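You operate a simulated robot arm through the tools that you are given. There is no shell and no other tool.

The job below is to be done with a simulated robot arm. You get a single attempt, and the scene is never put back.

Task
Zero the height gauge with the cylinder that the blue tag names.
Fine: knob to the cylinder's figure, blue key, cylinder back in the grey tray. Set down upright: what you pick out.

The check looks at the end state, three seconds after you hand in, the way a careful person would. Anything else that was tipped, shoved, dropped, spilled or broken makes it a failure.

Robot
A 6-joint arm with a two-finger gripper, fixed in place. Base frame: the origin is on the floor under the middle of its stand, x ahead of it, y to its left, z up. Lengths are in mm, angles in degrees, forces in N, time in s.
It reaches about 940 mm from its shoulder. Its first joint turns from -166.0 to 166.0 degrees. Payload 2.54 kg.
The TCP is the grasp point between the finger pads, 30 mm short of the fingertips. In the tool frame z runs along the fingers and y along their closing line. The gripper opens to 116 mm; its body begins 95 mm behind the TCP.
Orientation is that of the tool frame in the base frame, as a unit quaternion [x, y, z, w]. With the fingers straight down and closing along the base's y, the tool's x points along the base's -x, its y along +y and its z along -z.

Tools
- The arm moves only by the tool apply_moves. Its argument "motion" is a list of rows, each a list of 7 numbers: the turn, a rotation vector about the tool's x, y, z in units of 6 degrees (1.0 is 6 degrees), then the shift along the tool's x, y, z in units of 40 mm (1.0 is 40 mm), then the gripper command, from -1 (fully open) to 1 (shut), values between in proportion. In form: [[wx, wy, wz, tx, ty, tz, grip], ...]. A call has 1 to 20 rows; each row shifts and turns the commanded pose from where the row before left it, along the tool's axes as they then stand. A call with a number of a shift or a turn outside -1 to 1 is refused whole. Each row takes 0.2 s and may step no farther than 50 mm and 8.6 degrees from the row before; otherwise, or with a gripper value out of range, the whole call is refused. Where a pose cannot be reached the arm comes as near as it can. A force on the tool above 40 N (or 10 N above the force at the start of the call, whichever is more), or a blocked arm, ends the call early, and 0.2 s more pass. The fingers move at their own pace (about 72 mm/s each) and stop on an object; they squeeze with about 30 N. The grip force told is the motor's: it shows also when the fingers shut on nothing. Time passes only in rows, and 0.2 s behind the last, so rows that do not move let the fingers close. It gives the time, the measured TCP pose, the force on the tool (base axes), the opening and the grip force at its end, in the units of the frame above (readings bear some noise), with the torque about the TCP (base axes, N m) and any sound that the robot's microphone picked up.
- Cameras (640 x 400 px; columns grow to the right, rows downward): "scene" is fixed at [50, -651.7, 1465.4]; the picture's right is [0.71, -0.70, 0.00], its down [-0.27, -0.27, -0.93] and it looks along [0.65, 0.66, -0.38] (base axes); focal length 314 px, centre (320, 200). "wrist" rides on the gripper at [69, -15, -122] in the tool frame; the picture's right is [0.21, 0.98, 0.00], its down [-0.83, 0.18, -0.53] and it looks along [-0.52, 0.11, 0.85] (tool axes); focal length 251 px, centre (320, 200). There is no depth. A picture from a camera that has moved, and an enlarged one, comes with that camera's place and axes in the base frame and with its lens.
- get_image(camera): a new picture of that camera. The clock stands still meanwhile.
- zoom(camera, box): a new picture of the part [left, top, right, bottom] of that camera's present view, enlarged. The clock stands still meanwhile.
- close_job(): hands the job in; it is judged then, once.

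Places have to be worked out from the pictures, the camera data and where the tool is seen. Open the gripper and draw the arm clear of the work before you hand the job in, unless the task says otherwise.

The tools are called after "Emit:" as name(argument=value, ...) on one line, values as JSON. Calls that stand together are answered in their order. apply_moves: Moves the arm, as the interface text tells. Its arguments: {"type":"object","properties":{"motion":{"type":"array","items":{"type":"array","items":{"type":"number"}}}},"required":["motion"]} The other tools are called the same way: get_image (camera) takes a picture; zoom (camera, box) takes an enlarged picture of a part of a camera's view; close_job () hands the job in.

At the start:

```text
t: 0.0
tool_pos: [413.1, -16.6, 1215.9]
tcp_rot: [0.0, 1.0, 0.001, 0.001]
wrist_force: [-0.2, -0.1, 0.3]
ft_torque: [-0.01, 0.01, -0.01]
gripper_width: 115.8
grip_force: 0.0
```

scene: 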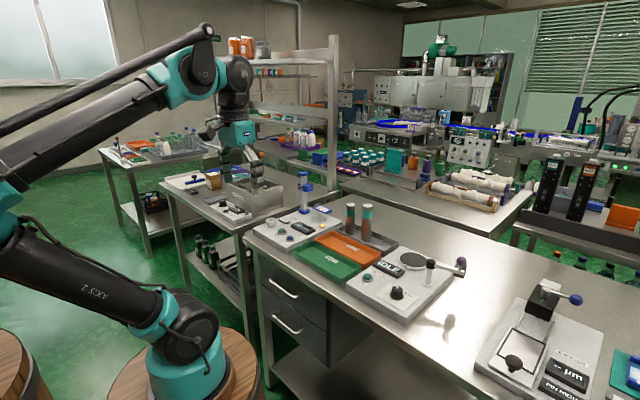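
wrist: 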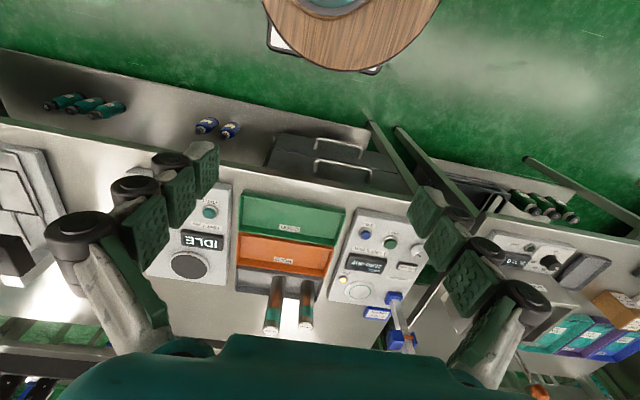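

I'll begin by looking closely at the bench from both cameras to find the height gauge, the cylinders, the tags and the trays.

Emit:
zoom(camera="scene", box=[240, 160, 480, 310])

Emit:
zoom(camera="wrist", box=[140, 170, 460, 370])

Emit:
zoom(camera="scene", box=[150, 130, 350, 255])

Emit:
zoom(camera="scene", box=[440, 250, 640, 400])

```text
2.67 times, centred on (360, 235) of scene
camera zoom: at [50.0, -651.7, 1465.4], right [0.71, -0.7, 0.0], down [-0.27, -0.27, -0.93], along [0.65, 0.66, -0.38], focal length 836 px, centre (213, 107)
```

zoom: 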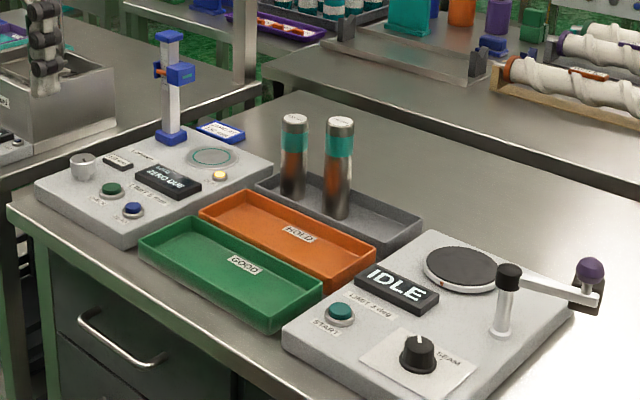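

```text
2.00 times, centred on (300, 270) of wrist
camera zoom: at [343.8, -31.1, 1337.1], right [-0.21, 0.98, 0.0], down [0.83, 0.18, 0.54], along [0.52, 0.12, -0.84], focal length 503 px, centre (360, 60)
```

zoom: 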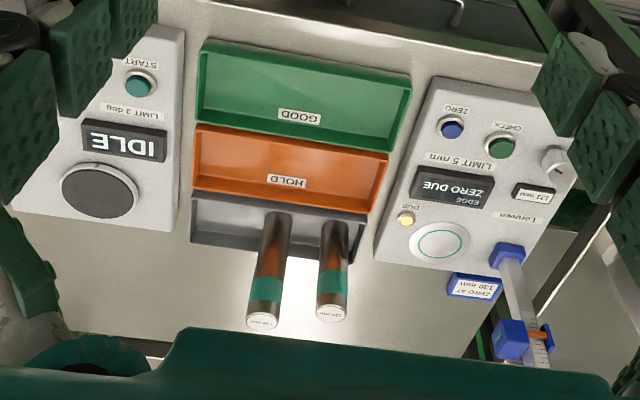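

```text
3.20 times, centred on (250, 192) of scene
camera zoom: at [50.0, -651.7, 1465.4], right [0.71, -0.7, 0.0], down [-0.27, -0.27, -0.93], along [0.65, 0.66, -0.38], focal length 1003 px, centre (544, 224)
```

zoom: 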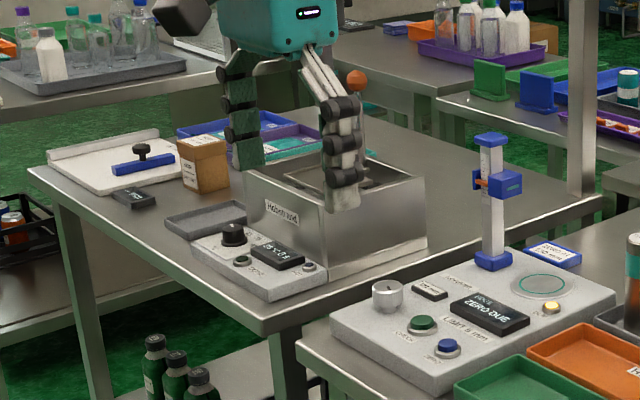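

```text
2.67 times, centred on (540, 325) of scene
camera zoom: at [50.0, -651.7, 1465.4], right [0.71, -0.7, 0.0], down [-0.27, -0.27, -0.93], along [0.65, 0.66, -0.38], focal length 836 px, centre (-267, -133)
```

zoom: 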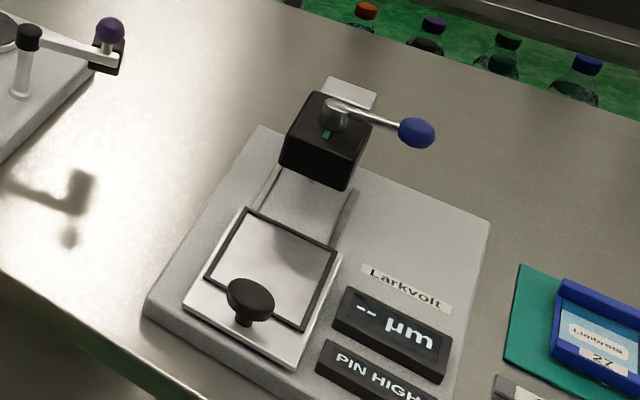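

The height gauge seems to be the one at the left with "ZERO DUE", a blue tag beside it, and two cylinders standing in the grey tray. I zoom in further to read the labels.

Emit:
zoom(camera="wrist", box=[350, 290, 430, 340])

Emit:
zoom(camera="wrist", box=[255, 300, 335, 350])

Emit:
zoom(camera="wrist", box=[340, 220, 436, 280])

Emit:
zoom(camera="scene", box=[250, 165, 346, 225])

Emit:
zoom(camera="scene", box=[330, 195, 394, 250])

Emit:
zoom(camera="scene", box=[250, 205, 346, 265])

```text
8.00 times, centred on (390, 315) of wrist
camera zoom: at [343.8, -31.1, 1337.1], right [-0.21, 0.98, 0.0], down [0.83, 0.18, 0.54], along [0.52, 0.12, -0.84], focal length 2012 px, centre (-240, -720)
```

zoom: 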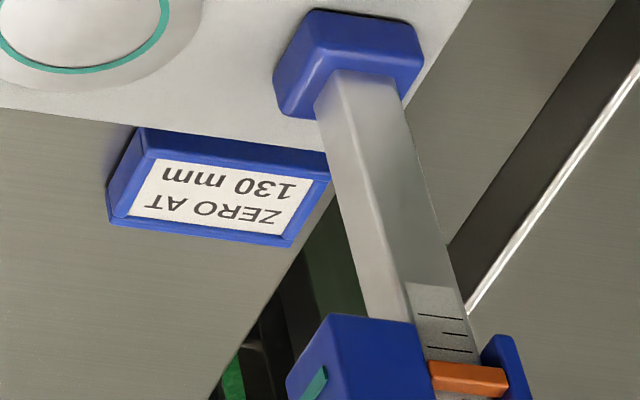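

```text
8.00 times, centred on (295, 325) of wrist
camera zoom: at [343.8, -31.1, 1337.1], right [-0.21, 0.98, 0.0], down [0.83, 0.18, 0.54], along [0.52, 0.12, -0.84], focal length 2012 px, centre (520, -800)
```

zoom: 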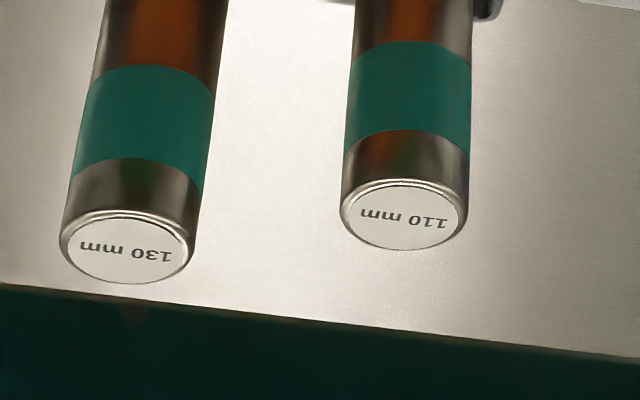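

```text
6.67 times, centred on (388, 250) of wrist
camera zoom: at [343.8, -31.1, 1337.1], right [-0.21, 0.98, 0.0], down [0.83, 0.18, 0.54], along [0.52, 0.12, -0.84], focal length 1676 px, centre (-133, -133)
```

zoom: 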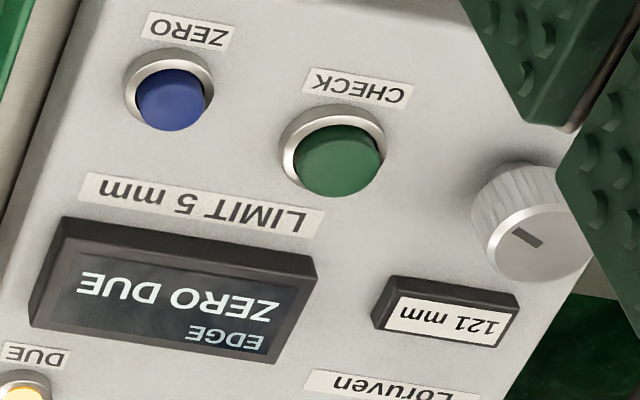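

```text
6.67 times, centred on (298, 195) of scene
camera zoom: at [50.0, -651.7, 1465.4], right [0.71, -0.7, 0.0], down [-0.27, -0.27, -0.93], along [0.65, 0.66, -0.38], focal length 2090 px, centre (467, 233)
```

zoom: 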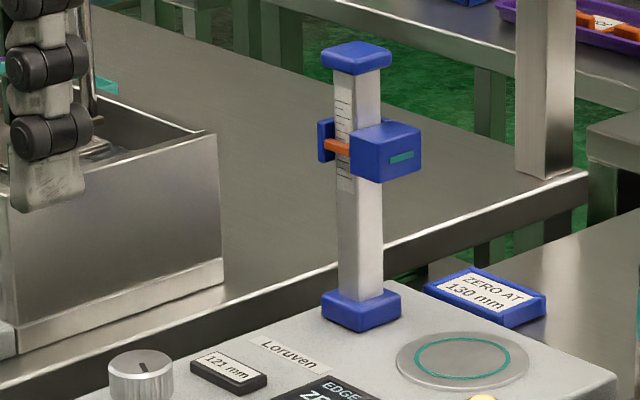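

```text
7.27 times, centred on (362, 222) of scene
camera zoom: at [50.0, -651.7, 1465.4], right [0.71, -0.7, 0.0], down [-0.27, -0.27, -0.93], along [0.65, 0.66, -0.38], focal length 2280 px, centre (14, 36)
```

zoom: 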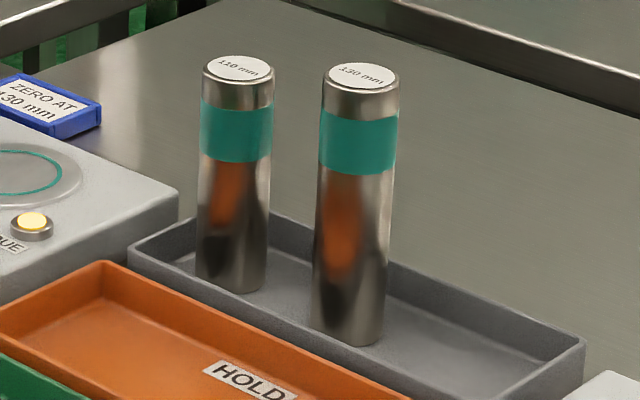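

```text
6.67 times, centred on (298, 235) of scene
camera zoom: at [50.0, -651.7, 1465.4], right [0.71, -0.7, 0.0], down [-0.27, -0.27, -0.93], along [0.65, 0.66, -0.38], focal length 2090 px, centre (467, -33)
```

zoom: 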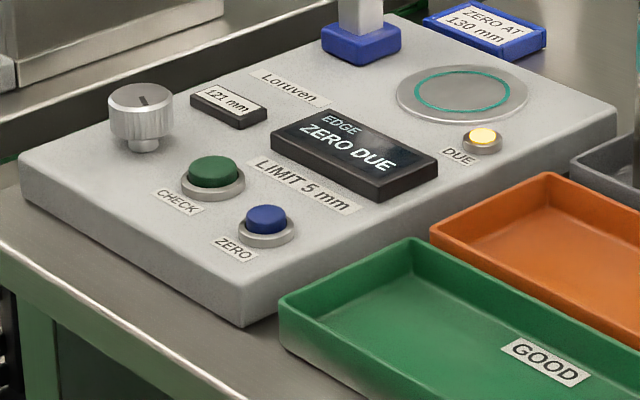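

The blue tag reads "ZERO AT 130 mm". The 130 mm cylinder's top is at about (921, -18, 1011), the 110 mm one at (920, 62, 990), the gauge pad at (886, 201, 895), the knob top at (706, 292, 914) and the blue ZERO key at (687, 154, 896). I'll move at height over towards the gauge so the wrist camera sees it better.

Emit:
apply_moves(motion=[[0, 0, 0, -0.8, 0.8, 0, -1], [0, 0, 0, -0.8, 0.8, 0, -1], [0, 0, 0, -0.8, 0.8, 0, -1], [0, 0, 0, -0.8, 0.8, 0, -1], [0, 0, 0, -0.8, 0.8, 0, -1], [0, 0, 0, -0.5, 0.5, 0, -1], [0, 0, 0, 0, 0, 0, -1]])

Emit:
get_image(camera="wrist")

Emit:
get_image(camera="scene")

```text
t: 1.6
tool_pos: [593.1, 164.5, 1214.6]
tcp_rot: [0.0, 1.0, 0.001, 0.0]
wrist_force: [0.4, 0.4, -0.2]
ft_torque: [-0.02, -0.02, 0.03]
gripper_width: 115.9
grip_force: 0.0
```

```text
taken
camera wrist: at [523.9, 149.6, 1337.0], right [-0.21, 0.98, 0.0], down [0.83, 0.18, 0.54], along [0.52, 0.12, -0.84], focal length 251 px, centre (320, 200)
```

wrist: 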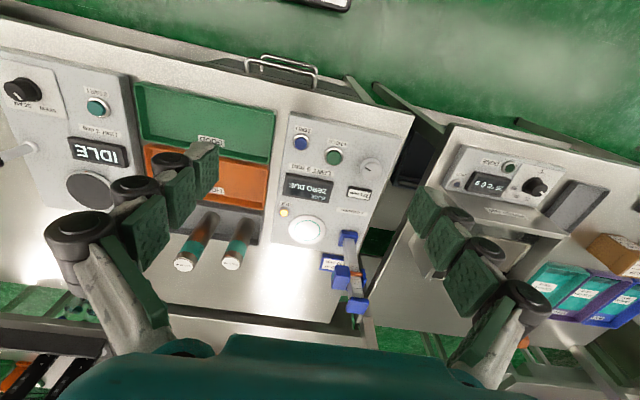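

```text
taken
```

scene: 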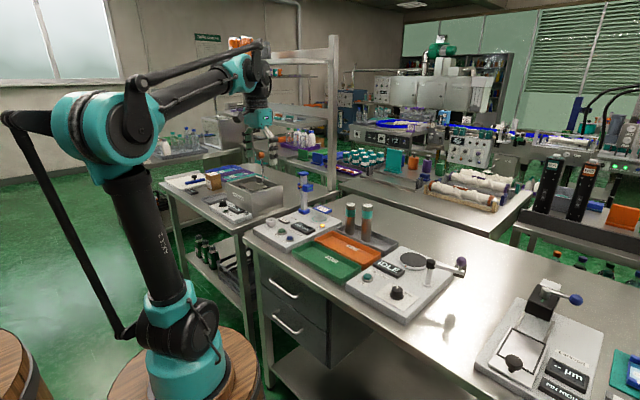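

The arm moved as expected. I zoom on the gauge in the wrist view to refine positions.

Emit:
zoom(camera="wrist", box=[260, 100, 420, 200])

Emit:
zoom(camera="wrist", box=[260, 180, 420, 330])

Emit:
zoom(camera="wrist", box=[130, 180, 290, 280])

Emit:
zoom(camera="scene", box=[240, 165, 400, 265])

```text
4.00 times, centred on (340, 150) of wrist
camera zoom: at [523.9, 149.6, 1337.0], right [-0.21, 0.98, 0.0], down [0.83, 0.18, 0.54], along [0.52, 0.12, -0.84], focal length 1006 px, centre (240, 400)
```

zoom: 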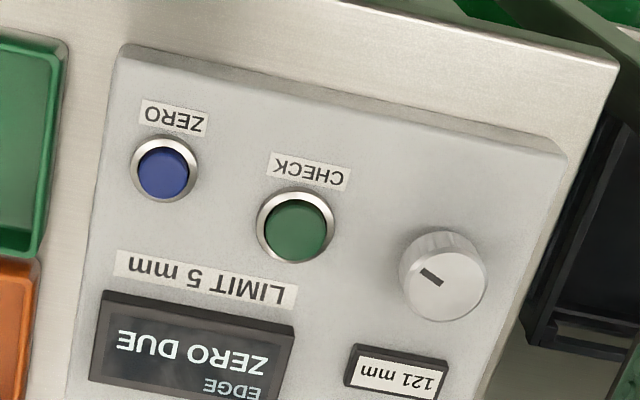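

```text
2.67 times, centred on (340, 255) of wrist
camera zoom: at [523.9, 149.6, 1337.0], right [-0.21, 0.98, 0.0], down [0.83, 0.18, 0.54], along [0.52, 0.12, -0.84], focal length 670 px, centre (267, 53)
```

zoom: 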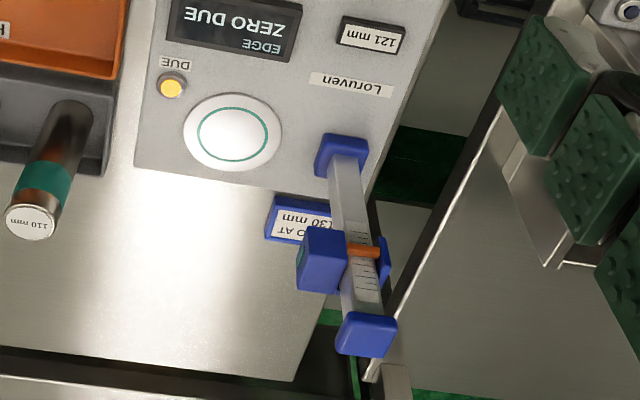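

```text
4.00 times, centred on (210, 230) of wrist
camera zoom: at [523.9, 149.6, 1337.0], right [-0.21, 0.98, 0.0], down [0.83, 0.18, 0.54], along [0.52, 0.12, -0.84], focal length 1006 px, centre (760, 80)
```

zoom: 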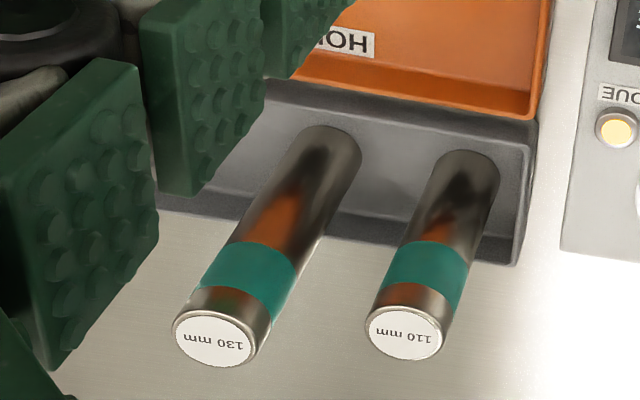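

```text
4.00 times, centred on (320, 215) of scene
camera zoom: at [50.0, -651.7, 1465.4], right [0.71, -0.7, 0.0], down [-0.27, -0.27, -0.93], along [0.65, 0.66, -0.38], focal length 1254 px, centre (320, 140)
```

zoom: 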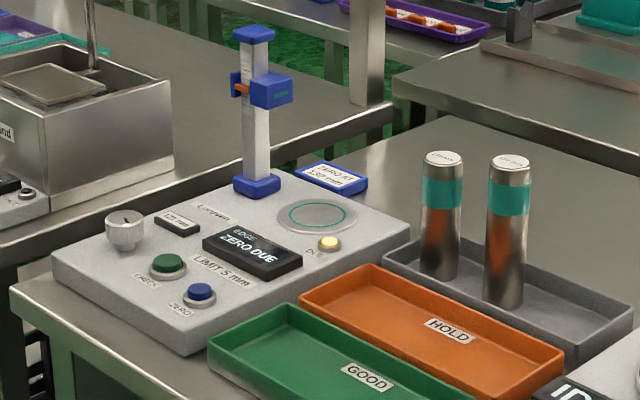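

The layout is aligned with the base axes; refined estimates are: knob top (702, 287, 917), blue key (682, 148, 896), pad (882, 196, 891), 130 cylinder top (915, -22, 1010). I'll turn the knob first, before anything stands on the pad: move above it with the fingers partly closed (about 70 mm).

Emit:
apply_moves(motion=[[0, 0, 0, -0.545, 0.61, 0.82, -0.2], [0, 0, 0, -0.545, 0.61, 0.82, -0.2], [0, 0, 0, -0.545, 0.61, 0.82, -0.2], [0, 0, 0, -0.545, 0.61, 0.82, -0.2], [0, 0, 0, -0.545, 0.62, 0.82, -0.2], [0, 0, 0, 0, 0, 0, -0.2]])

Emit:
get_image(camera="wrist")

Emit:
zoom(camera="scene", box=[200, 130, 360, 260])

```text
t: 3.0
tool_pos: [702.3, 287.3, 1050.2]
tcp_rot: [0.0, 1.0, 0.001, 0.001]
wrist_force: [0.0, -0.2, -0.3]
ft_torque: [0.0, 0.0, -0.03]
gripper_width: 69.6
grip_force: 0.0
```

```text
taken
camera wrist: at [633.6, 271.2, 1172.8], right [-0.21, 0.98, 0.0], down [0.83, 0.18, 0.54], along [0.52, 0.12, -0.84], focal length 251 px, centre (320, 200)
```

wrist: 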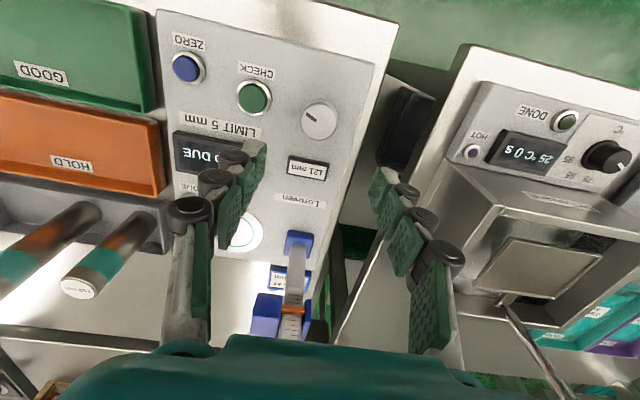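

```text
3.08 times, centred on (280, 195) of scene
camera zoom: at [50.0, -651.7, 1465.4], right [0.71, -0.7, 0.0], down [-0.27, -0.27, -0.93], along [0.65, 0.66, -0.38], focal length 965 px, centre (443, 215)
```

zoom: 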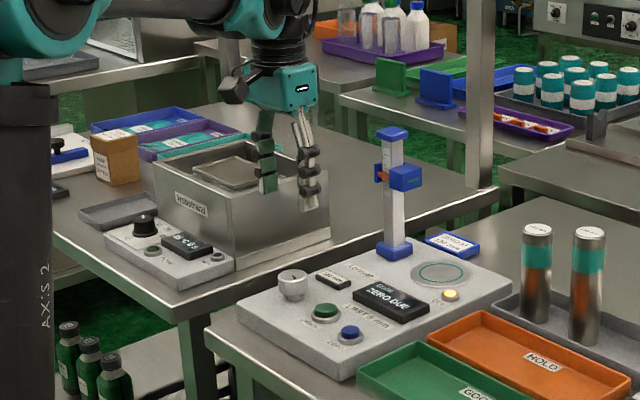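

Tracking is accurate. I zoom at the knob from here to refine its centre before descending.

Emit:
zoom(camera="wrist", box=[270, 80, 370, 180])

Emit:
zoom(camera="scene", box=[255, 205, 305, 240])

```text
4.00 times, centred on (320, 130) of wrist
camera zoom: at [633.6, 271.2, 1172.8], right [-0.21, 0.98, 0.0], down [0.83, 0.18, 0.54], along [0.52, 0.12, -0.84], focal length 1006 px, centre (320, 480)
```

zoom: 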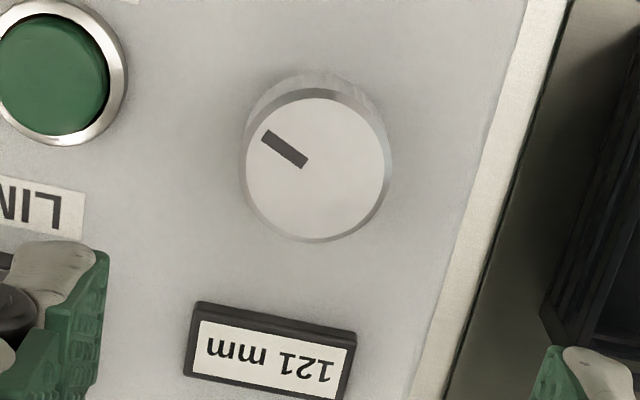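

```text
11.43 times, centred on (280, 222) of scene
camera zoom: at [50.0, -651.7, 1465.4], right [0.71, -0.7, 0.0], down [-0.27, -0.27, -0.93], along [0.65, 0.66, -0.38], focal length 3583 px, centre (777, -57)
```

zoom: 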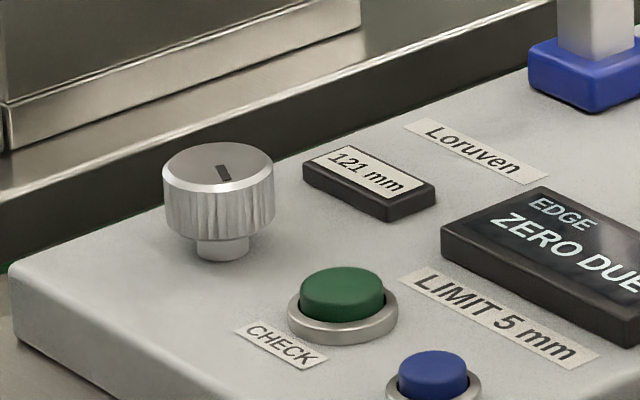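

The knob is about 37 mm across, centred at (700.5, 284.7), skirt from about z=900 to 918. I descend over it with fingers at ~54 mm, closing along y, to TCP z≈928.

Emit:
apply_moves(motion=[[0, 0, 0, 0.045, -0.065, 0.0, 0.07], [0, 0, 0, 0, 0, 0.8, 0.07], [0, 0, 0, 0, 0, 0.8, 0.07], [0, 0, 0, 0, 0, 0.7, 0.07], [0, 0, 0, 0, 0, 0.4, 0.07], [0, 0, 0, 0, 0, 0.3, 0.07], [0, 0, 0, 0, 0, 0, 0.07]])

Emit:
get_image(camera="wrist")

Emit:
zoom(camera="scene", box=[245, 170, 345, 250])

```text
t: 4.6
tool_pos: [701.1, 284.7, 930.9]
tcp_rot: [-0.001, 1.0, 0.001, 0.001]
wrist_force: [-1.2, -1.0, -0.8]
ft_torque: [0.02, 0.03, -0.02]
gripper_width: 53.6
grip_force: 0.1
```

```text
taken
camera wrist: at [631.8, 269.0, 1052.5], right [-0.21, 0.98, 0.0], down [0.83, 0.18, 0.54], along [0.52, 0.12, -0.84], focal length 251 px, centre (320, 200)
```

wrist: 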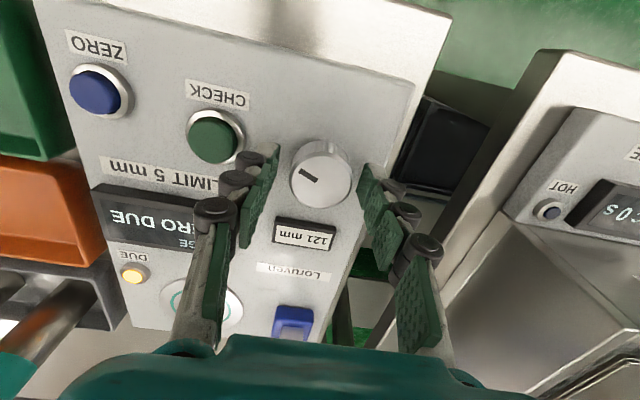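

```text
5.00 times, centred on (295, 210) of scene
camera zoom: at [50.0, -651.7, 1465.4], right [0.71, -0.7, 0.0], down [-0.27, -0.27, -0.93], along [0.65, 0.66, -0.38], focal length 1568 px, centre (445, 150)
```

zoom: 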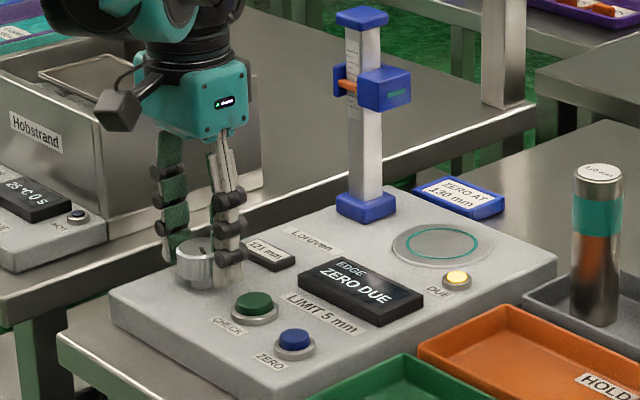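

The fingers straddle the knob well. I lower 3 mm more and close on it.

Emit:
apply_moves(motion=[[0, 0, 0, 0, 0, 0.08, 0.07], [0, 0, 0, 0, 0, 0, 0.2], [0, 0, 0, 0, 0, 0, 0.3], [0, 0, 0, 0, 0, 0, 0.4], [0, 0, 0, 0, 0, 0, 0.5], [0, 0, 0, 0, 0, 0, 0.5]])

Emit:
zoom(camera="wrist", box=[240, 130, 400, 270])

```text
t: 6.0
tool_pos: [700.0, 284.5, 928.2]
tcp_rot: [0.0, 1.0, 0.001, 0.001]
wrist_force: [1.1, 1.8, 1.3]
ft_torque: [-0.03, -0.02, 0.01]
gripper_width: 36.5
grip_force: 45.6
```

```text
2.86 times, centred on (320, 200) of wrist
camera zoom: at [631.5, 269.4, 1050.0], right [-0.21, 0.98, 0.0], down [0.83, 0.18, 0.54], along [0.52, 0.12, -0.84], focal length 718 px, centre (320, 200)
```

zoom: 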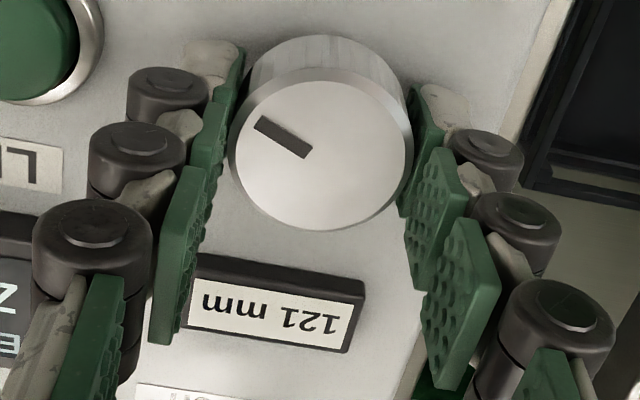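

The knob is held (36.5 mm). I turn 12° about tool z (clockwise seen from above) and read the display.

Emit:
apply_moves(motion=[[0, 0, 0.5, 0, 0, 0, 0.5], [0, 0, 0.5, 0, 0, 0, 0.5], [0, 0, 0.5, 0, 0, 0, 0.5], [0, 0, 0.5, 0, 0, 0, 0.5], [0, 0, 0, 0, 0, 0, 0.5]])

Emit:
zoom(camera="wrist", box=[240, 130, 400, 270])

Emit:
zoom(camera="scene", box=[265, 205, 345, 255])

```text
t: 7.2
tool_pos: [699.9, 284.5, 928.6]
tcp_rot: [0.105, 0.995, 0.001, -0.001]
wrist_force: [-2.8, 2.3, -18.7]
ft_torque: [-0.09, -0.17, 0.0]
gripper_width: 36.6
grip_force: 44.9
```

```text
2.86 times, centred on (320, 200) of wrist
camera zoom: at [629.9, 284.1, 1050.0], right [-0.01, 1.0, 0.0], down [0.85, 0.01, 0.53], along [0.53, 0.0, -0.85], focal length 718 px, centre (320, 200)
```

zoom: 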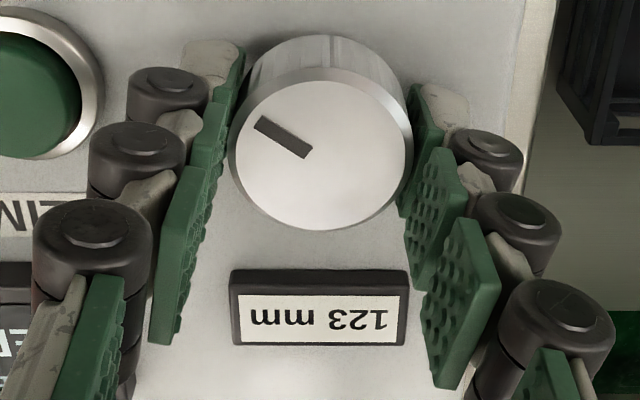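

```text
8.00 times, centred on (305, 230) of scene
camera zoom: at [50.0, -651.7, 1465.4], right [0.71, -0.7, 0.0], down [-0.27, -0.27, -0.93], along [0.65, 0.66, -0.38], focal length 2508 px, centre (440, -40)
```

zoom: 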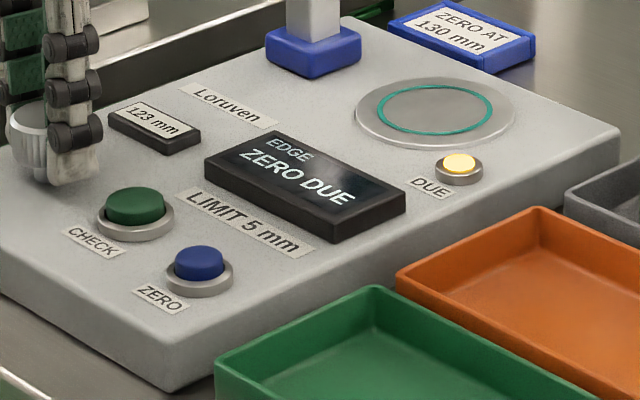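

12° gave +2 mm (121→123), so about 6° per mm. I turn another 24° and check.

Emit:
apply_moves(motion=[[0, 0, 0.5, 0, 0, 0, 0.5], [0, 0, 0.5, 0, 0, 0, 0.5], [0, 0, 0.5, 0, 0, 0, 0.5], [0, 0, 0.5, 0, 0, 0, 0.5], [0, 0, 0.5, 0, 0, 0, 0.5], [0, 0, 0.5, 0, 0, 0, 0.5], [0, 0, 0.5, 0, 0, 0, 0.5], [0, 0, 0.5, 0, 0, 0, 0.5], [0, 0, 0, 0, 0, 0, 0.5]])

Emit:
zoom(camera="wrist", box=[240, 130, 400, 270])

Emit:
zoom(camera="scene", box=[265, 205, 345, 255])

```text
t: 9.2
tool_pos: [698.9, 284.7, 928.1]
tcp_rot: [0.309, 0.951, 0.0, 0.0]
wrist_force: [-20.3, -6.4, -30.7]
ft_torque: [-0.03, 0.47, 0.03]
gripper_width: 36.8
grip_force: 44.9
```

```text
2.86 times, centred on (320, 200) of wrist
camera zoom: at [635.9, 312.8, 1050.1], right [0.4, 0.92, 0.0], down [0.77, -0.34, 0.53], along [0.49, -0.21, -0.85], focal length 718 px, centre (320, 200)
```

zoom: 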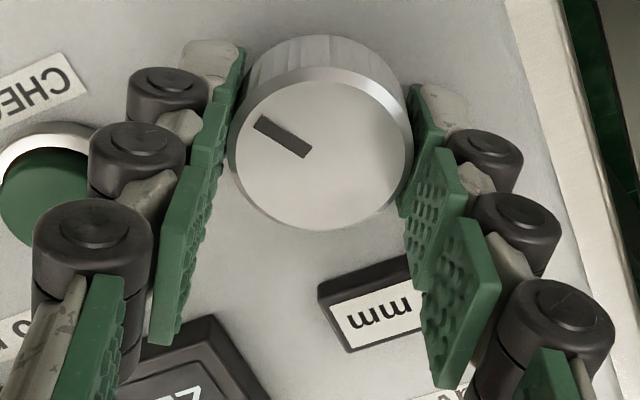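

```text
8.00 times, centred on (305, 230) of scene
camera zoom: at [50.0, -651.7, 1465.4], right [0.71, -0.7, 0.0], down [-0.27, -0.27, -0.93], along [0.65, 0.66, -0.38], focal length 2508 px, centre (440, -40)
```

zoom: 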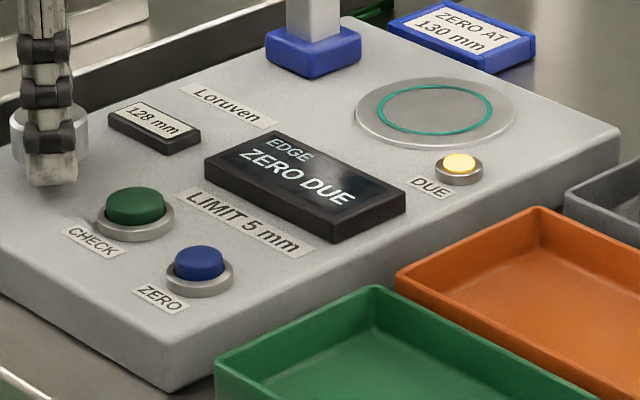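

The display reads 128 mm, but side loads have built up (about 37 N). I'll release the knob to relieve it, and check the display and forces before re-gripping.

Emit:
apply_moves(motion=[[0, 0, 0, 0, 0, 0, 0.2], [0, 0, 0, 0, 0, 0, 0.2], [0, 0, 0, 0, 0, 0, 0.2]])

Emit:
zoom(camera="wrist", box=[240, 130, 400, 270])

Emit:
zoom(camera="scene", box=[265, 205, 305, 235])

```text
t: 10.0
tool_pos: [700.2, 285.0, 928.7]
tcp_rot: [0.309, 0.951, 0.0, 0.0]
wrist_force: [0.2, 0.0, 0.7]
ft_torque: [0.01, -0.02, 0.01]
gripper_width: 46.5
grip_force: 0.0
```

```text
2.86 times, centred on (320, 200) of wrist
camera zoom: at [636.2, 312.8, 1050.4], right [0.4, 0.92, 0.0], down [0.77, -0.34, 0.53], along [0.49, -0.21, -0.84], focal length 718 px, centre (320, 200)
```

zoom: 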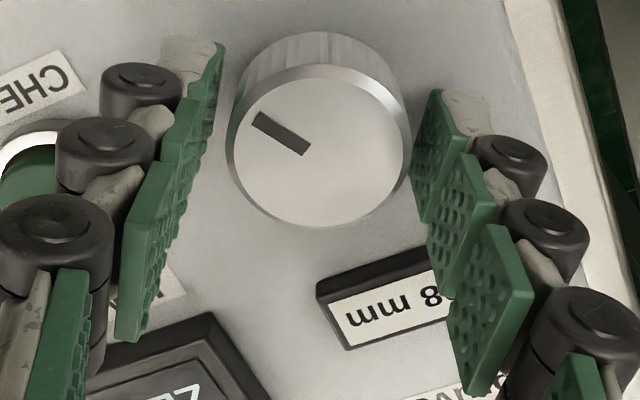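

```text
13.33 times, centred on (285, 220) of scene
camera zoom: at [50.0, -651.7, 1465.4], right [0.71, -0.7, 0.0], down [-0.27, -0.27, -0.93], along [0.65, 0.66, -0.38], focal length 4180 px, centre (787, -67)
```

zoom: 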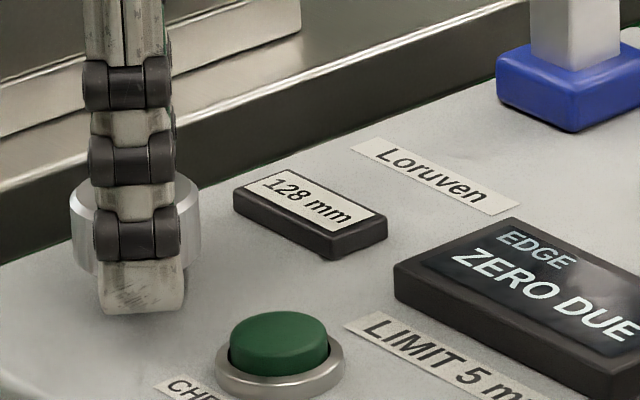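

The forces cleared and the knob stays at 128. I re-grip here and turn 6° more, then read again.

Emit:
apply_moves(motion=[[0, 0, 0, 0, 0, 0, 0.4], [0, 0, 0, 0, 0, 0, 0.5], [0, 0, 0, 0, 0, 0, 0.5], [0, 0, 0, 0, 0, 0, 0.5], [0, 0, 0.5, 0, 0, 0, 0.5], [0, 0, 0.5, 0, 0, 0, 0.5], [0, 0, 0, 0, 0, 0, 0.5]])

Emit:
zoom(camera="scene", box=[265, 205, 305, 235])

```text
t: 11.6
tool_pos: [700.8, 284.4, 928.1]
tcp_rot: [0.358, 0.934, 0.0, 0.001]
wrist_force: [-6.7, -6.9, -16.7]
ft_torque: [-0.42, -0.11, 0.02]
gripper_width: 36.5
grip_force: 44.9
```

```text
13.33 times, centred on (285, 220) of scene
camera zoom: at [50.0, -651.7, 1465.4], right [0.71, -0.7, 0.0], down [-0.27, -0.27, -0.93], along [0.65, 0.66, -0.38], focal length 4180 px, centre (787, -67)
```

zoom: 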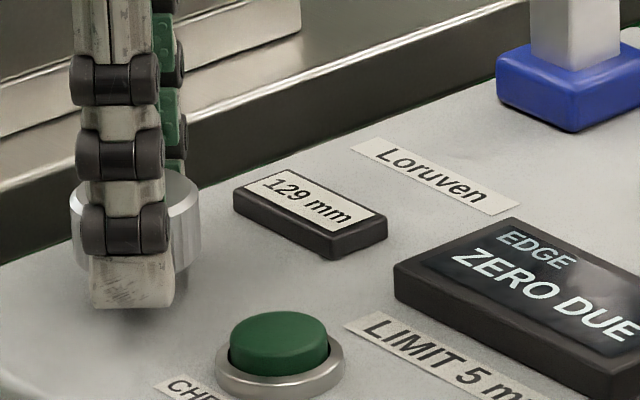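

Display now 129. I turn 3° more and read.

Emit:
apply_moves(motion=[[0, 0, 0.25, 0, 0, 0, 0.5], [0, 0, 0.25, 0, 0, 0, 0.5], [0, 0, 0, 0, 0, 0, 0.5]])

Emit:
zoom(camera="scene", box=[265, 205, 305, 235])

```text
t: 12.4
tool_pos: [700.1, 283.9, 929.1]
tcp_rot: [0.383, 0.924, 0.001, 0.0]
wrist_force: [-8.9, -11.4, -15.4]
ft_torque: [-0.41, 0.48, 0.01]
gripper_width: 36.8
grip_force: 45.2
```

```text
13.33 times, centred on (285, 220) of scene
camera zoom: at [50.0, -651.7, 1465.4], right [0.71, -0.7, 0.0], down [-0.27, -0.27, -0.93], along [0.65, 0.66, -0.38], focal length 4180 px, centre (787, -67)
```

zoom: 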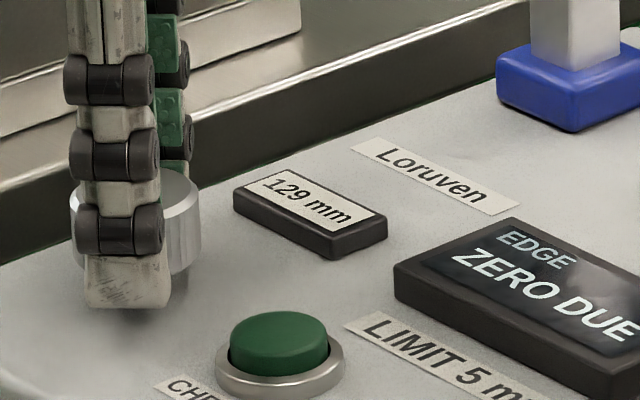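

Still 129 at a total of 45°. I step 1.5° further to find where it changes.

Emit:
apply_moves(motion=[[0, 0, 0.25, 0, 0, 0, 0.5], [0, 0, 0, 0, 0, 0, 0.5]])

Emit:
zoom(camera="scene", box=[265, 205, 305, 235])

```text
t: 13.0
tool_pos: [700.7, 284.1, 929.3]
tcp_rot: [0.395, 0.919, 0.001, 0.0]
wrist_force: [-2.2, -9.2, -11.5]
ft_torque: [0.03, 0.16, 0.0]
gripper_width: 36.6
grip_force: 45.0
```

```text
13.33 times, centred on (285, 220) of scene
camera zoom: at [50.0, -651.7, 1465.4], right [0.71, -0.7, 0.0], down [-0.27, -0.27, -0.93], along [0.65, 0.66, -0.38], focal length 4180 px, centre (787, -67)
```

zoom: 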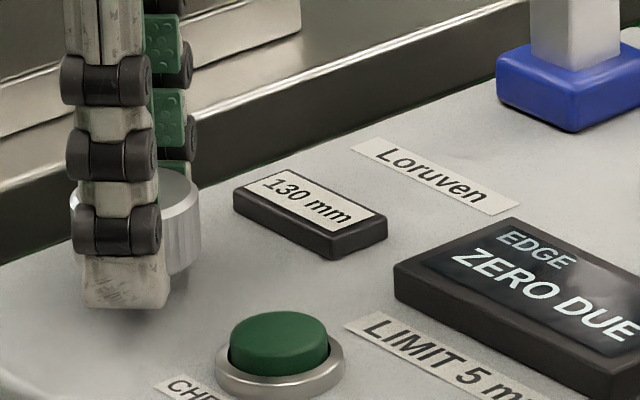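

It now reads 130. I turn 1.5° more to sit inside the 130 band, then check and release.

Emit:
apply_moves(motion=[[0, 0, 0.25, 0, 0, 0, 0.5], [0, 0, 0, 0, 0, 0, 0.5]])

Emit:
zoom(camera="scene", box=[265, 205, 305, 235])

```text
t: 13.6
tool_pos: [701.2, 284.5, 929.8]
tcp_rot: [0.406, 0.914, 0.0, 0.001]
wrist_force: [-1.6, -7.5, -9.5]
ft_torque: [-0.24, -0.29, 0.02]
gripper_width: 36.9
grip_force: 44.7
```

```text
13.33 times, centred on (285, 220) of scene
camera zoom: at [50.0, -651.7, 1465.4], right [0.71, -0.7, 0.0], down [-0.27, -0.27, -0.93], along [0.65, 0.66, -0.38], focal length 4180 px, centre (787, -67)
```

zoom: 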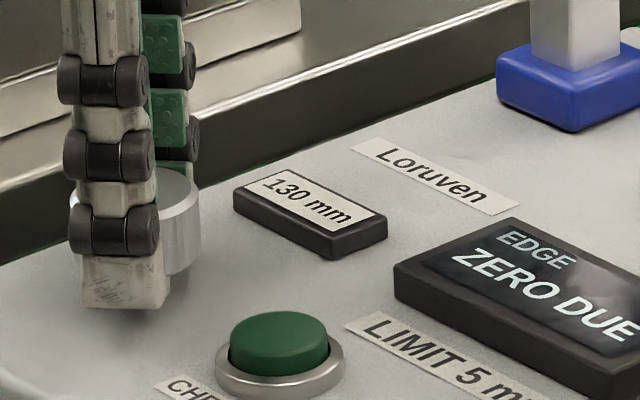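

Knob is at 130. I open the fingers and rise straight up.

Emit:
apply_moves(motion=[[0, 0, 0, 0, 0, 0, 0.1], [0, 0, 0, 0, 0, 0, 0.1], [0, 0, 0, 0, 0, 0, 0.1], [0, 0, 0, 0, 0, -0.5, 0.1], [0, 0, 0, 0, 0, -1, 0.1], [0, 0, 0, 0, 0, -1, 0.1], [0, 0, 0, 0, 0, -1, 0.1], [0, 0, 0, 0, 0, -1, 0.1], [0, 0, 0, 0, 0, -1, 0.1], [0, 0, 0, 0, 0, 0, 0.1]])

Emit:
zoom(camera="scene", box=[255, 200, 335, 260])

```text
t: 15.8
tool_pos: [700.2, 283.2, 1148.0]
tcp_rot: [0.407, 0.913, 0.0, 0.001]
wrist_force: [-0.5, -0.9, -0.1]
ft_torque: [-0.02, 0.0, -0.02]
gripper_width: 52.6
grip_force: 0.2
```

```text
6.67 times, centred on (295, 230) of scene
camera zoom: at [50.0, -651.7, 1465.4], right [0.71, -0.7, 0.0], down [-0.27, -0.27, -0.93], along [0.65, 0.66, -0.38], focal length 2090 px, centre (487, 0)
```

zoom: 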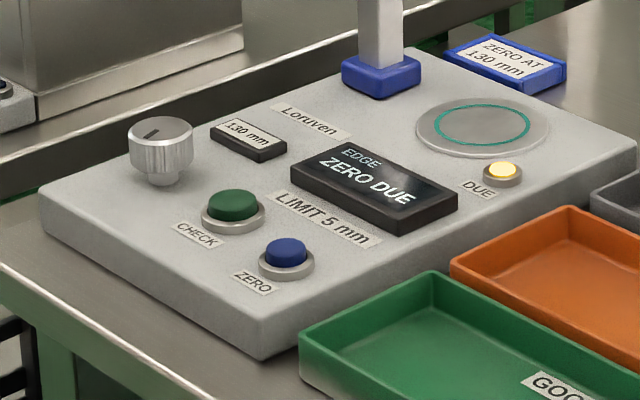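

The knob holds 130. Now I rotate the tool by −138° in place (so that the fingers close along base x with the camera on the −y side), staying high.

Emit:
apply_moves(motion=[[0, 0, -1, 0, 0, -0.5, 0.1], [0, 0, -1, 0, 0, -0.5, 0.1], [0, 0, -1, 0, 0, 0, -0.2], [0, 0, -1, 0, 0, 0, -0.4], [0, 0, -1, 0, 0, 0, -0.4], [0, 0, -1, 0, 0, 0, -0.4], [0, 0, -1, 0, 0, 0, -0.4], [0, 0, -1, 0, 0, 0, -0.4], [0, 0, -1, 0, 0, 0, -0.4], [0, 0, -1, 0, 0, 0, -0.4], [0, 0, -1, 0, 0, 0, -0.4], [0, 0, -1, 0, 0, 0, -0.4], [0, 0, -1, 0, 0, 0, -0.4], [0, 0, -1, 0, 0, 0, -0.4], [0, 0, -1, 0, 0, 0, -0.4], [0, 0, -1, 0, 0, 0, -0.4], [0, 0, -1, 0, 0, 0, -0.4], [0, 0, -1, 0, 0, 0, -0.4], [0, 0, -1, 0, 0, 0, -0.4], [0, 0, -1, 0, 0, 0, -0.4]])

Emit:
apply_moves(motion=[[0, 0, -1, 0, 0, 0, -0.4], [0, 0, -1, 0, 0, 0, -0.4], [0, 0, -1, 0, 0, 0, -0.4], [0, 0, 0, 0, 0, 0, -0.4]])

```text
t: 20.0
tool_pos: [699.3, 284.2, 1189.1]
tcp_rot: [-0.588, 0.809, 0.0, 0.001]
wrist_force: [0.4, 1.2, -0.3]
ft_torque: [0.0, -0.01, 0.0]
gripper_width: 81.0
grip_force: 0.2
```

```text
t: 21.0
tool_pos: [699.9, 284.4, 1189.4]
tcp_rot: [0.708, -0.706, 0.0, -0.002]
wrist_force: [-0.2, -0.9, 0.1]
ft_torque: [0.02, 0.01, 0.01]
gripper_width: 81.4
grip_force: 0.1
```

Orientation is now as wanted (tool x = −Y, tool y = −X). I move high over to near the 130 mm cylinder and look.

Emit:
apply_moves(motion=[[0, 0, 0, 0.956, -0.56, 0, -0.4], [0, 0, 0, 0.956, -0.56, 0, -0.4], [0, 0, 0, 0.956, -0.56, 0, -0.4], [0, 0, 0, 0.956, -0.56, 0, -0.4], [0, 0, 0, 0.956, -0.56, 0, -0.4], [0, 0, 0, 0.956, -0.56, 0, -0.4], [0, 0, 0, 0.956, -0.56, 0, -0.4], [0, 0, 0, 0.956, -0.56, 0, -0.4], [0, 0, 0, 0, 0, 0, -0.4]])

Emit:
get_image(camera="wrist")

Emit:
zoom(camera="scene", box=[280, 120, 440, 250])

```text
t: 23.0
tool_pos: [877.2, -21.2, 1188.4]
tcp_rot: [0.707, -0.707, 0.0, -0.001]
wrist_force: [0.2, -0.3, -0.1]
ft_torque: [0.0, -0.03, 0.01]
gripper_width: 81.5
grip_force: 0.1
```

```text
taken
camera wrist: at [891.9, -90.3, 1310.4], right [-0.98, -0.21, 0.0], down [-0.18, 0.83, 0.53], along [-0.11, 0.52, -0.85], focal length 251 px, centre (320, 200)
```

wrist: 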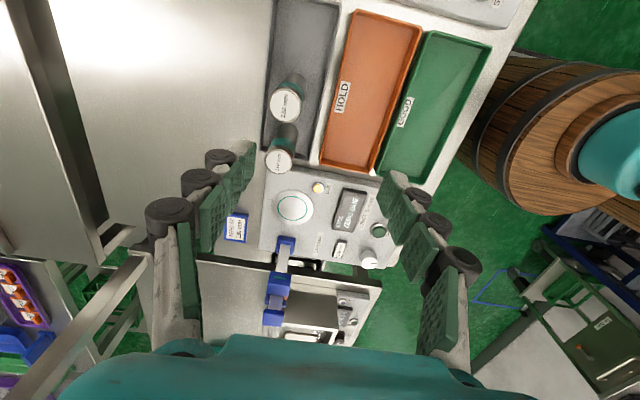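

```text
3.08 times, centred on (360, 185) of scene
camera zoom: at [50.0, -651.7, 1465.4], right [0.71, -0.7, 0.0], down [-0.27, -0.27, -0.93], along [0.65, 0.66, -0.38], focal length 965 px, centre (197, 246)
```

zoom: 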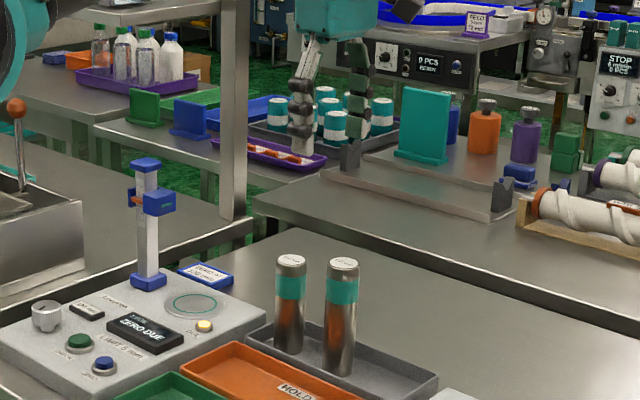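

I zoom in on the cylinder tops in the wrist view to refine the position of the 130 mm one.

Emit:
zoom(camera="wrist", box=[240, 60, 340, 200])

Emit:
zoom(camera="scene", box=[335, 195, 395, 255])

```text
2.86 times, centred on (290, 130) of wrist
camera zoom: at [891.9, -90.3, 1310.4], right [-0.98, -0.21, 0.0], down [-0.18, 0.83, 0.53], along [-0.11, 0.52, -0.85], focal length 718 px, centre (406, 400)
```

zoom: 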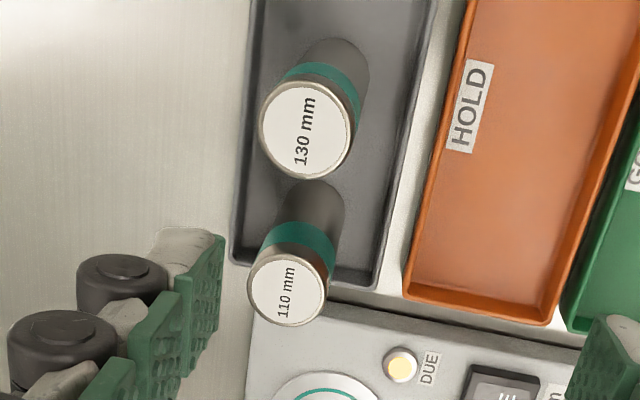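

```text
6.67 times, centred on (365, 225) of scene
camera zoom: at [50.0, -651.7, 1465.4], right [0.71, -0.7, 0.0], down [-0.27, -0.27, -0.93], along [0.65, 0.66, -0.38], focal length 2090 px, centre (20, 33)
```

zoom: 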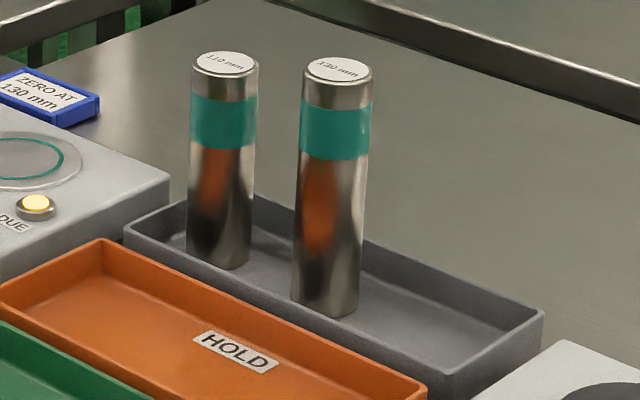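

Estimates agree: the 130 mm cylinder's top centre is at (918, −21.7, 1009), its foot about z=879. I move over it and down to TCP z≈1060 (fingertips at 1030, still above the top) and check the alignment.

Emit:
apply_moves(motion=[[0, 0, 0, 0.012, -0.51, 0.6, -0.4], [0, 0, 0, 0, -0.51, 0.7, -0.4], [0, 0, 0, 0, 0, 0.9, -0.4], [0, 0, 0, 0, 0, 1.0, -0.4], [0, 0, 0, 0, 0, 0, -0.4]])

Emit:
get_image(camera="wrist")

Emit:
zoom(camera="scene", box=[310, 150, 420, 260])

```text
t: 24.2
tool_pos: [920.7, -21.7, 1058.9]
tcp_rot: [-0.707, 0.707, -0.001, 0.0]
wrist_force: [-0.3, -0.7, 0.6]
ft_torque: [-0.02, -0.02, -0.03]
gripper_width: 81.0
grip_force: 0.1
```

```text
taken
camera wrist: at [935.1, -91.5, 1181.0], right [-0.98, -0.21, 0.0], down [-0.18, 0.83, 0.53], along [-0.11, 0.52, -0.85], focal length 251 px, centre (320, 200)
```

wrist: 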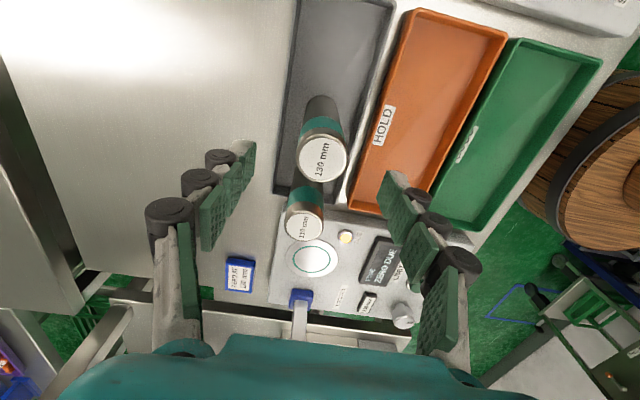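

```text
3.64 times, centred on (365, 205) of scene
camera zoom: at [50.0, -651.7, 1465.4], right [0.71, -0.7, 0.0], down [-0.27, -0.27, -0.93], along [0.65, 0.66, -0.38], focal length 1140 px, centre (156, 182)
```

zoom: 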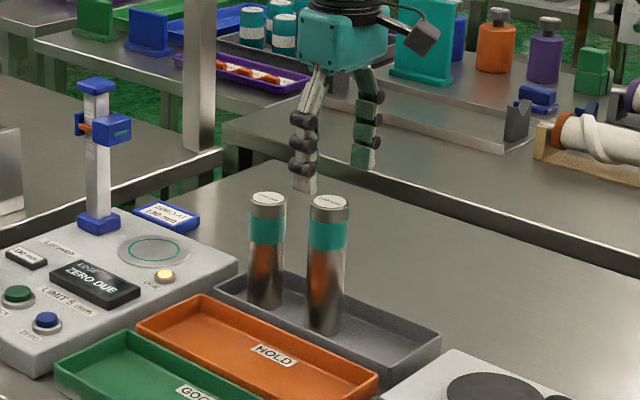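

The cylinder top computes to (918.6, −21.7); I correct x by about −2 mm and descend to TCP z≈965.

Emit:
apply_moves(motion=[[0, 0, 0, 0, 0.05, 0, -0.4], [0, 0, 0, 0, 0, 0.8, -0.4], [0, 0, 0, 0, 0, 0.8, -0.4], [0, 0, 0, 0, 0, 0.5, -0.4], [0, 0, 0, 0, 0, 0.25, -0.4], [0, 0, 0, 0, 0, 0, -0.4]])

Emit:
get_image(camera="wrist")

Emit:
zoom(camera="scene", box=[310, 150, 420, 260])

```text
t: 25.6
tool_pos: [918.5, -22.2, 967.0]
tcp_rot: [0.708, -0.707, 0.0, -0.001]
wrist_force: [0.7, -0.2, -0.5]
ft_torque: [-0.02, 0.02, -0.01]
gripper_width: 81.3
grip_force: 0.0
```

```text
taken
camera wrist: at [933.8, -91.1, 1089.4], right [-0.98, -0.21, 0.0], down [-0.18, 0.83, 0.53], along [-0.11, 0.52, -0.85], focal length 251 px, centre (320, 200)
```

wrist: 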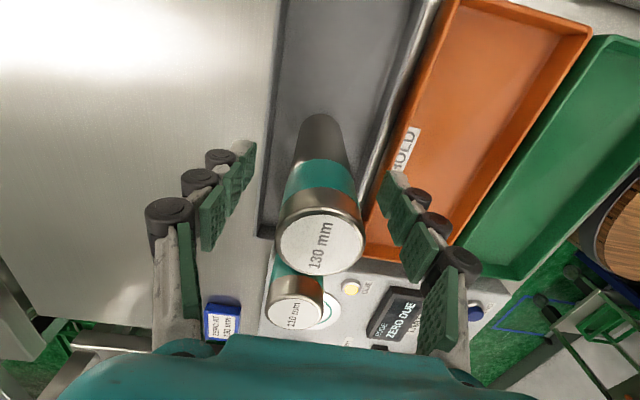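

```text
3.64 times, centred on (365, 205) of scene
camera zoom: at [50.0, -651.7, 1465.4], right [0.71, -0.7, 0.0], down [-0.27, -0.27, -0.93], along [0.65, 0.66, -0.38], focal length 1140 px, centre (156, 182)
```

zoom: 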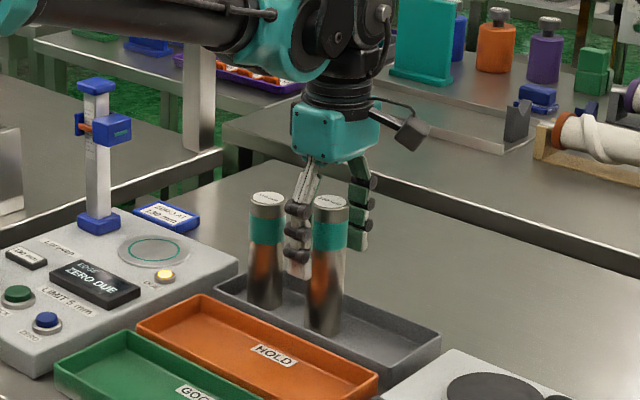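

Alignment is good (cylinder centre between the pads). I close the fingers on it.

Emit:
apply_moves(motion=[[0, 0, 0, 0, 0, 0, 0.0], [0, 0, 0, 0, 0, 0, 0.2], [0, 0, 0, 0, 0, 0, 0.3], [0, 0, 0, 0, 0, 0, 0.5], [0, 0, 0, 0, 0, 0, 0.6], [0, 0, 0, 0, 0, 0, 0.6]])

Emit:
zoom(camera="scene", box=[310, 150, 420, 260])

Emit:
get_image(camera="wrist")

```text
t: 27.0
tool_pos: [917.9, -21.8, 967.9]
tcp_rot: [0.708, -0.707, 0.001, -0.001]
wrist_force: [0.0, -0.7, 1.8]
ft_torque: [0.0, 0.06, 0.04]
gripper_width: 38.0
grip_force: 30.3
```

```text
3.64 times, centred on (365, 205) of scene
camera zoom: at [50.0, -651.7, 1465.4], right [0.71, -0.7, 0.0], down [-0.27, -0.27, -0.93], along [0.65, 0.66, -0.38], focal length 1140 px, centre (156, 182)
```

zoom: 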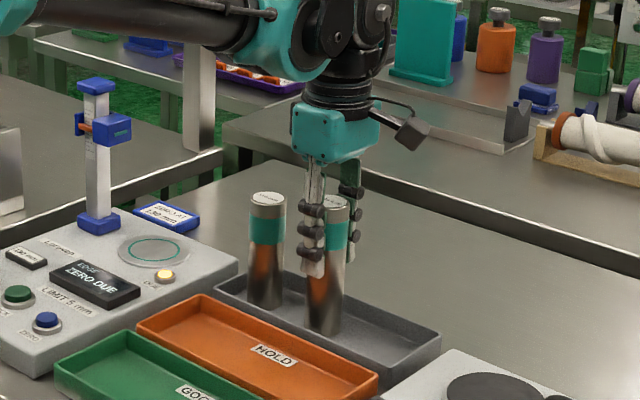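

```text
taken
camera wrist: at [933.6, -91.1, 1089.7], right [-0.98, -0.21, 0.0], down [-0.18, 0.83, 0.53], along [-0.11, 0.52, -0.85], focal length 251 px, centre (320, 200)
```

wrist: 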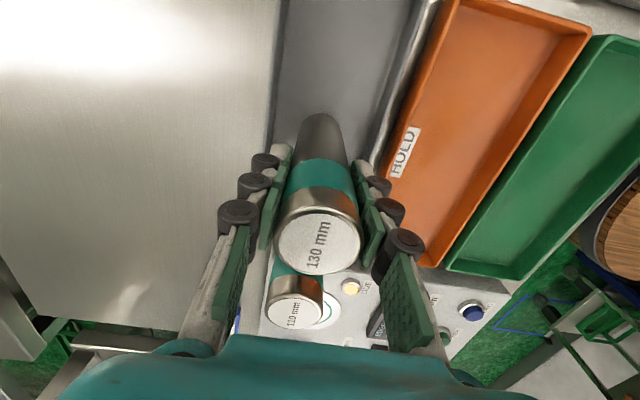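

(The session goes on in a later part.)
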